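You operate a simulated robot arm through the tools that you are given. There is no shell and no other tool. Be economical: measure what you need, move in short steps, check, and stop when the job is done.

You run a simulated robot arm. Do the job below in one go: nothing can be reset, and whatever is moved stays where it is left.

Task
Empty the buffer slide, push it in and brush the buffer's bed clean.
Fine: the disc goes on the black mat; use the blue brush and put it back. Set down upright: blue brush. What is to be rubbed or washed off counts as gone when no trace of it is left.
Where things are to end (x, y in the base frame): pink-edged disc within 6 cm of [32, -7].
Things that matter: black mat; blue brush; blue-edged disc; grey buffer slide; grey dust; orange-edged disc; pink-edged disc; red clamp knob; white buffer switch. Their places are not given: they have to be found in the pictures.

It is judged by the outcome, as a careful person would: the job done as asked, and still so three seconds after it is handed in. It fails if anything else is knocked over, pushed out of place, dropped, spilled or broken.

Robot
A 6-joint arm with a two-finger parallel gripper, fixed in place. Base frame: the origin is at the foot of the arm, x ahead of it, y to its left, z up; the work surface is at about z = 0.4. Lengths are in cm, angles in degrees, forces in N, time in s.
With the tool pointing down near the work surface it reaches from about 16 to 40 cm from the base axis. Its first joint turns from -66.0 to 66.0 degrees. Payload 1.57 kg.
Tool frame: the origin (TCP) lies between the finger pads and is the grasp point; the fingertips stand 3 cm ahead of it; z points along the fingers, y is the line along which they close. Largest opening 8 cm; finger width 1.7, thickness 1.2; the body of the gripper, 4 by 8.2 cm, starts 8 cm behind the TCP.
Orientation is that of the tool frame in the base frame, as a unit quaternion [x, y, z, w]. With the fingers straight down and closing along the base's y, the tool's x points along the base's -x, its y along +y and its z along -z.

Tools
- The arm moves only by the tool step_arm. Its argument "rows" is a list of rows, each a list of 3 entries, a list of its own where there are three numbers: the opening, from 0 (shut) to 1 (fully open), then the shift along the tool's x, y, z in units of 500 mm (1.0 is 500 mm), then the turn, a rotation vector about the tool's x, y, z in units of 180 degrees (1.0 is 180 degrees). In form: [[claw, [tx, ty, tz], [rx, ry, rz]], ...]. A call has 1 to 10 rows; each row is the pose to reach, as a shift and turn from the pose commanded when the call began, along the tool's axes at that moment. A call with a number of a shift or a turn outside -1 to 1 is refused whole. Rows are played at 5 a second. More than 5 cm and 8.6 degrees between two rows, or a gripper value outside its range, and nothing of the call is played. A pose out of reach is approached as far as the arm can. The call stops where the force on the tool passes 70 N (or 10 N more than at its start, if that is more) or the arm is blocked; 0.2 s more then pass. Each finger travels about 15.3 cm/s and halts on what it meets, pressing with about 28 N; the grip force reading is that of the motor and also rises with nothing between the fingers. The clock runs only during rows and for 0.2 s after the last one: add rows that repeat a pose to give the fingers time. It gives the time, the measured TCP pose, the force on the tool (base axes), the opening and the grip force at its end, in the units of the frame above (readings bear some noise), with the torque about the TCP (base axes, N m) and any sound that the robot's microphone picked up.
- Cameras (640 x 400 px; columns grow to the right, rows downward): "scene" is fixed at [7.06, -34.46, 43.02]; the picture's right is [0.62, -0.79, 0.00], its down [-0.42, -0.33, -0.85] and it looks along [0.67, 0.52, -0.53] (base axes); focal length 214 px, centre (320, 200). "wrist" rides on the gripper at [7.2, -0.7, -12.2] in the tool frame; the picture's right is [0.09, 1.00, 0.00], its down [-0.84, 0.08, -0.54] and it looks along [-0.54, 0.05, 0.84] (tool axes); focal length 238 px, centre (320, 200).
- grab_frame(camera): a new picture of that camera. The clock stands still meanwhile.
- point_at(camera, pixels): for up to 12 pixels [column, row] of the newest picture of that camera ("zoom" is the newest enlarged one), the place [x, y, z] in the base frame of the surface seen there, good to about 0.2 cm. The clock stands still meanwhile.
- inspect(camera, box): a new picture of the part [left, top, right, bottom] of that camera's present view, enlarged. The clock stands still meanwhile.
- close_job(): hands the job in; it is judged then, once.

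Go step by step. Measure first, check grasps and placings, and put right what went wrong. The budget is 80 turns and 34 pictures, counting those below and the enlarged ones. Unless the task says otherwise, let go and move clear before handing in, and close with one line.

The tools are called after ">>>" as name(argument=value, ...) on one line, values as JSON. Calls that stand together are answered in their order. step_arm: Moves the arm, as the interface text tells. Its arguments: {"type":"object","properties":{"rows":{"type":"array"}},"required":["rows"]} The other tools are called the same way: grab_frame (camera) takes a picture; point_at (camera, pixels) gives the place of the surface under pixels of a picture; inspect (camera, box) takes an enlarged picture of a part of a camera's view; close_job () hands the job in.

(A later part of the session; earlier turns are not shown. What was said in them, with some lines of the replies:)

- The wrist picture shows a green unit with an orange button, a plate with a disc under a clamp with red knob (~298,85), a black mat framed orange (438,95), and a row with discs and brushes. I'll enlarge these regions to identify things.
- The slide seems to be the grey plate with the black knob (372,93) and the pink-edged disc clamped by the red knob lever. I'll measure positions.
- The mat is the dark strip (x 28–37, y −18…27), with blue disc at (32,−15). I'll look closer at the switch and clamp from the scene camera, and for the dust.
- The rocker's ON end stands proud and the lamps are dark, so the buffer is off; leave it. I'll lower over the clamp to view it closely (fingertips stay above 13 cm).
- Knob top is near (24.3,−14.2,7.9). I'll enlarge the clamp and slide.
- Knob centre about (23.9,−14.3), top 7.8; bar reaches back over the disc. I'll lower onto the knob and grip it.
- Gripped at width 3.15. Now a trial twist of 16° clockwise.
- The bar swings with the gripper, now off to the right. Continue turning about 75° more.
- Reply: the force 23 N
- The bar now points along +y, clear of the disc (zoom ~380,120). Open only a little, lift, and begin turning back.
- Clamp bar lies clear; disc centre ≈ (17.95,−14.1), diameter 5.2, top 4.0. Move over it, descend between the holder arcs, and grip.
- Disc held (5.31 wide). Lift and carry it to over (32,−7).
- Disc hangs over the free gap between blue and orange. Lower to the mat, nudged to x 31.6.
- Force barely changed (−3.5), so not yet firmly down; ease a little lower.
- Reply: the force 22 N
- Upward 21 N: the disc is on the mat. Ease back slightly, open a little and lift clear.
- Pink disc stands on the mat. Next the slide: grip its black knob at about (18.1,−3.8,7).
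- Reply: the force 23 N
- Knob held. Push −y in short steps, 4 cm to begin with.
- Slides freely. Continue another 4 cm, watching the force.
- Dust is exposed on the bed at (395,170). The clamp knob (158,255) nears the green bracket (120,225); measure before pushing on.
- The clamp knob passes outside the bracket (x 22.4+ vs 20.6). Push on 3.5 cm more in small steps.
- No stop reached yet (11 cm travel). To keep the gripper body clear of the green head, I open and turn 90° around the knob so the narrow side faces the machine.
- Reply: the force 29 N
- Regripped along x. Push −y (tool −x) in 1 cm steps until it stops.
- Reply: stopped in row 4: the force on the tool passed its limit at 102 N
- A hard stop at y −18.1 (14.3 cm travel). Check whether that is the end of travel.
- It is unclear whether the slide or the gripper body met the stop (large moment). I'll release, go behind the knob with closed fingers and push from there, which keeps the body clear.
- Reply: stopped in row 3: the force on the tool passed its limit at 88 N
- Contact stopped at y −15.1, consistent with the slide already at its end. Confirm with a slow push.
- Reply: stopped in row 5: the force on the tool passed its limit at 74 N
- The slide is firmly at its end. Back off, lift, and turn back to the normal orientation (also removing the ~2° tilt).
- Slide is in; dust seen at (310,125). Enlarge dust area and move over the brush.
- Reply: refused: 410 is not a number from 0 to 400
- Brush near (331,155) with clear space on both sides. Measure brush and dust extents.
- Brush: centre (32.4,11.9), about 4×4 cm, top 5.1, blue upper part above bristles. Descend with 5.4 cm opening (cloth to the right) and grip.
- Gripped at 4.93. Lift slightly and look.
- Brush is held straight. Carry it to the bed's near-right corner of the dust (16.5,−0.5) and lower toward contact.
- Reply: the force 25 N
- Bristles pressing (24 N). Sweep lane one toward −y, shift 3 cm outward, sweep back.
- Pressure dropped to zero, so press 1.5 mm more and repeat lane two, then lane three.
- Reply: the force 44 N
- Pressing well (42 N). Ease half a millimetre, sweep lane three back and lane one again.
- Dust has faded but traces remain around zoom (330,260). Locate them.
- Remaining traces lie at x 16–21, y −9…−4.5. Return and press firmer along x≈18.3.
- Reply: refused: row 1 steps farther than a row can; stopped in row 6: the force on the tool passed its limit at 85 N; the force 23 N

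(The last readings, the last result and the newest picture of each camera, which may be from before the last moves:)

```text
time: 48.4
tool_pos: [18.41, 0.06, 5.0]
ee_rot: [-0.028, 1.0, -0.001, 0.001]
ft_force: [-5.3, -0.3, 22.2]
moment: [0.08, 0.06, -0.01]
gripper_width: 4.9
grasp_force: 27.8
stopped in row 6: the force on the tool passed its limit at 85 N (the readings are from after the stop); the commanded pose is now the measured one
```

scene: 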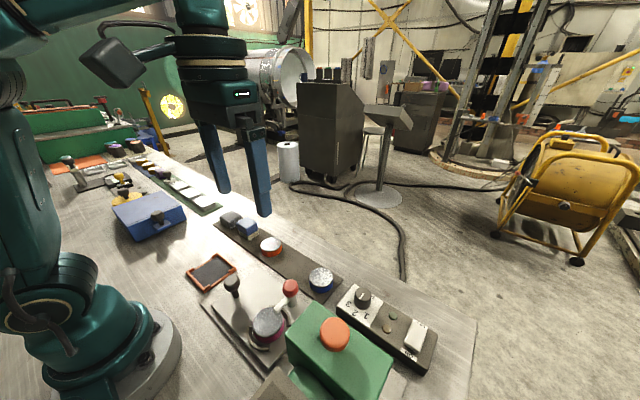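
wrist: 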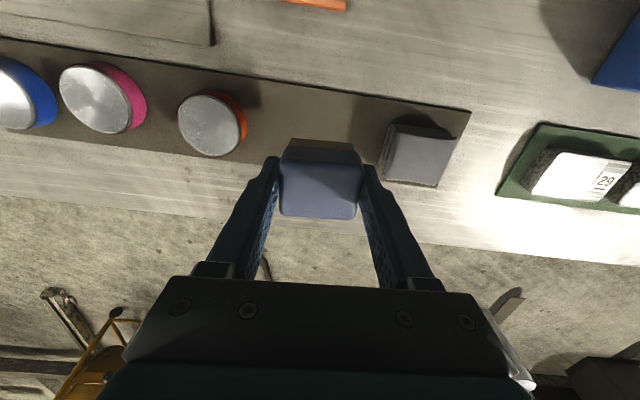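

22 N on the bristles. Sweep out at x 18.4 and back at x 20.4.

>>> step_arm(rows=[[0.38, [0.003, -0.057, 0.0005], [0, 0, 0]], [0.38, [0.006, -0.114, 0.0005], [0, 0, 0]], [0.38, [0.009, -0.171, 0.0005], [0, 0, 0]], [0.38, [0.0119, -0.2277, 0.0005], [0, 0, 0]], [0.38, [-0.028, -0.23, 0.0005], [0, 0, 0]], [0.38, [-0.031, -0.174, 0.0005], [0, 0, 0]], [0.38, [-0.034, -0.117, 0.0005], [0, 0, 0]], [0.38, [-0.037, -0.06, 0.0005], [0, 0, 0]], [0.38, [-0.04, -0.003, 0.0005], [0, 0, 0]], [0.38, [0, 0, 0.0005], [0, 0, 0]]])

>>> step_arm(rows=[[0.38, [0.003, -0.057, 0.0005], [0, 0, 0]], [0.38, [0.006, -0.114, 0.0005], [0, 0, 0]], [0.38, [0.009, -0.171, 0.0005], [0, 0, 0]], [0.38, [0.0119, -0.2277, 0.0005], [0, 0, 0]], [0.38, [0.052, -0.226, 0.0005], [0, 0, 0]], [0.38, [0.049, -0.17, 0.0005], [0, 0, 0]], [0.38, [0.046, -0.113, 0.0005], [0, 0, 0]], [0.38, [0.043, -0.056, 0.0005], [0, 0, 0]], [0.38, [0.04, 0.001, 0.0005], [0, 0, 0]], [0.38, [0, 0, 0.0005], [0, 0, 0]]])

>>> step_arm(rows=[[0.38, [0, 0, -0.05], [0, 0, 0]], [0.38, [0, 0.06, -0.12], [0, 0, 0]], [0.38, [0.03, 0.12, -0.18], [0, 0, 0]]])

>>> inspect(camera="wrist", box=[40, 0, 360, 200])

```text
time: 50.6
tool_pos: [18.48, 0.06, 5.01]
ee_rot: [-0.027, 1.0, 0.001, 0.004]
ft_force: [9.0, 2.3, 26.3]
moment: [0.05, -0.23, 0.0]
gripper_width: 4.92
grasp_force: 28.7
```

```text
time: 52.7
tool_pos: [16.61, -0.12, 4.99]
ee_rot: [-0.025, 1.0, -0.002, -0.006]
ft_force: [-3.7, -2.6, 21.9]
moment: [-0.36, -0.31, -0.07]
gripper_width: 4.9
grasp_force: 28.1
stopped in row 10: the force on the tool passed its limit at 89 N (the readings are from after the stop); the commanded pose is now the measured one
```

```text
time: 53.5
tool_pos: [14.9, 5.81, 13.99]
ee_rot: [-0.025, 1.0, -0.003, -0.007]
ft_force: [0.2, -0.5, 0.3]
moment: [-0.01, -0.01, 0.03]
gripper_width: 4.94
grasp_force: 27.6
```

```text
2.00 times, centred on (200, 100) of wrist
```

zoom: 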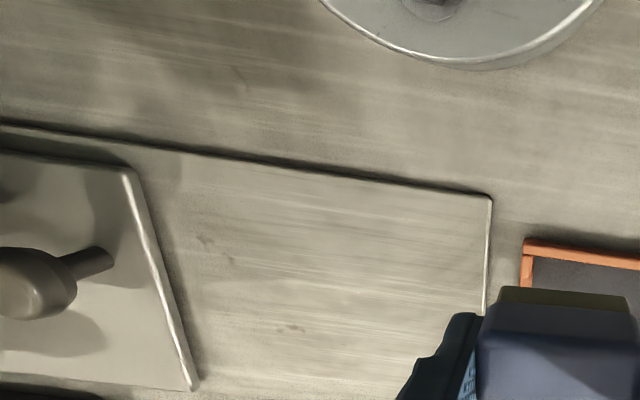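

Dust is gone; only the reddish surface specks (same as elsewhere on the metal) remain. Carry the brush back over its place.

>>> step_arm(rows=[[0.38, [-0.07, 0.02, 0], [0, 0, 0]], [0.38, [-0.141, 0.04, 0], [0, 0, 0]], [0.38, [-0.212, 0.06, 0], [0, 0, 0]], [0.38, [-0.283, 0.08, 0], [-0.001, -0.0022, 0]], [0.38, [-0.354, 0.1, 0], [-0.0019, -0.0045, 0]], [0.38, [-0.354, 0.1, 0], [-0.0019, -0.0045, 0]]])

```text
time: 54.9
tool_pos: [32.39, 11.77, 13.8]
ee_rot: [-0.024, 1.0, 0.001, 0.0]
ft_force: [0.9, -0.5, 0.0]
moment: [0.01, 0.02, 0.02]
gripper_width: 4.95
grasp_force: 27.6
```

Level and above its place. Lower to just above the mat, then ease down.

>>> step_arm(rows=[[0.38, [0, 0, 0.08], [0, 0, 0]], [0.38, [0, 0, 0.14], [0, 0, 0]], [0.38, [0, 0, 0.169], [0, 0, 0]], [0.38, [0, 0, 0.173], [0, 0, 0]], [0.38, [0, 0, 0.173], [0, 0, 0]]])

>>> step_arm(rows=[[0.38, [0, 0, 0.002], [0, 0, 0]], [0.38, [0, 0, 0.004], [0, 0, 0]], [0.38, [0, 0, 0.004], [0, 0, 0]]])

```text
time: 56.1
tool_pos: [32.47, 11.85, 5.18]
ee_rot: [-0.025, 1.0, 0.0, 0.0]
ft_force: [0.0, -0.6, -0.6]
moment: [-0.02, 0.0, 0.03]
gripper_width: 4.9
grasp_force: 28.1
```

```text
time: 56.9
tool_pos: [32.37, 11.69, 4.86]
ee_rot: [-0.025, 1.0, 0.001, 0.001]
ft_force: [-0.6, -0.1, 0.6]
moment: [0.0, 0.05, 0.0]
gripper_width: 4.91
grasp_force: 28.7
```

No contact yet at 4.86 (the brush has ridden up a little in the grip); ease down further.

>>> step_arm(rows=[[0.38, [0, 0, 0.002], [0, 0, 0]], [0.38, [0, 0, 0.004], [0, 0, 0]], [0.38, [0, 0, 0.004], [0, 0, 0]]])

```text
time: 57.7
tool_pos: [32.47, 11.72, 4.87]
ee_rot: [-0.026, 1.0, 0.002, 0.001]
ft_force: [-10.5, 0.6, 42.2]
moment: [-0.87, 0.42, -0.2]
gripper_width: 4.94
grasp_force: 28.1
```

Seated on the mat (42 N). Ease up, open gently, and lift clear.

>>> step_arm(rows=[[0.38, [0, 0, -0.003], [0, 0, 0]], [0.38, [0, 0, -0.003], [0, 0, 0]], [0.69, [0, 0, -0.003], [0, 0, 0]], [0.69, [0, 0, -0.003], [0, 0, 0]], [0.69, [0, 0, -0.03], [0, 0, 0]], [0.69, [0, 0, -0.11], [0, 0, 0]], [0.69, [0.03, -0.03, -0.19], [0, 0, 0]], [0.69, [0.1, -0.08, -0.23], [0, 0, 0]], [0.69, [0.18, -0.08, -0.25], [0, 0, 0]]])

>>> grab_frame(camera="wrist")

>>> grab_frame(camera="scene")

```text
time: 59.7
tool_pos: [23.55, 7.2, 17.07]
ee_rot: [-0.025, 1.0, 0.001, 0.0]
ft_force: [-0.4, 0.2, -0.2]
moment: [-0.02, 0.01, 0.01]
gripper_width: 5.52
grasp_force: 0.1
```

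```text
4 pictures are left
```

wrist: 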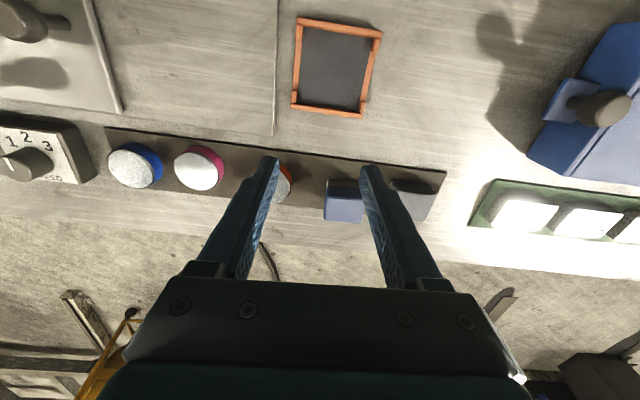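

```text
3 pictures are left
```

scene: 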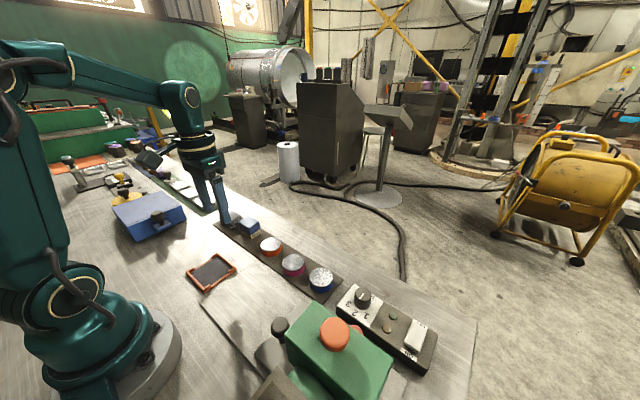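

Brush stands upright on the mat, discs in line, slide in. One last check of the bed.

>>> inspect(camera="scene", box=[190, 260, 350, 360])

>>> inspect(camera="wrist", box=[80, 0, 300, 140])

```text
4.00 times, centred on (270, 310) of scene
```

zoom: 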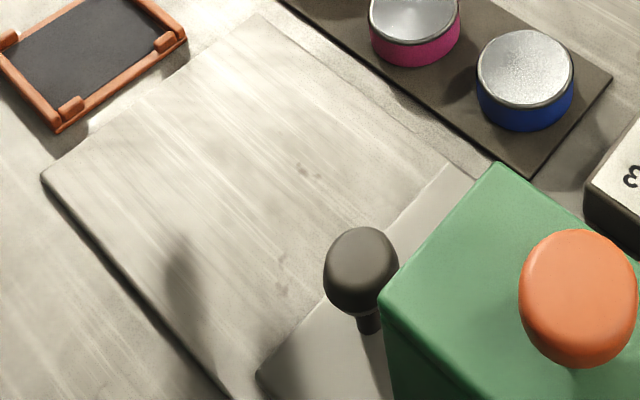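

```text
2.86 times, centred on (190, 70) of wrist
```

zoom: 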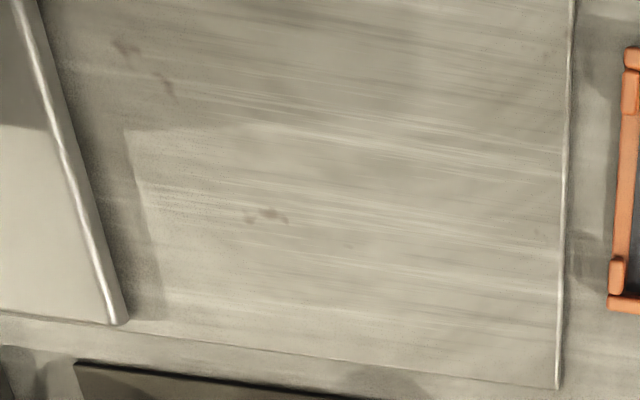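

The bed carries no dust, only the reddish specks that also show elsewhere on the metal; everything is in place, so I hand it in.

>>> close_job()

```text
The job is handed in.
```

The job is done and handed in: the pink-edged disc is on the black mat at about (31.6, −7.1), the slide is pushed in to its stop, the dust is brushed off the bed, and the blue brush is back upright in its place. A few reddish specks remain on the bed; I left them as part of the metal, since brushing didn't change them and similar marks show elsewhere on the metal.
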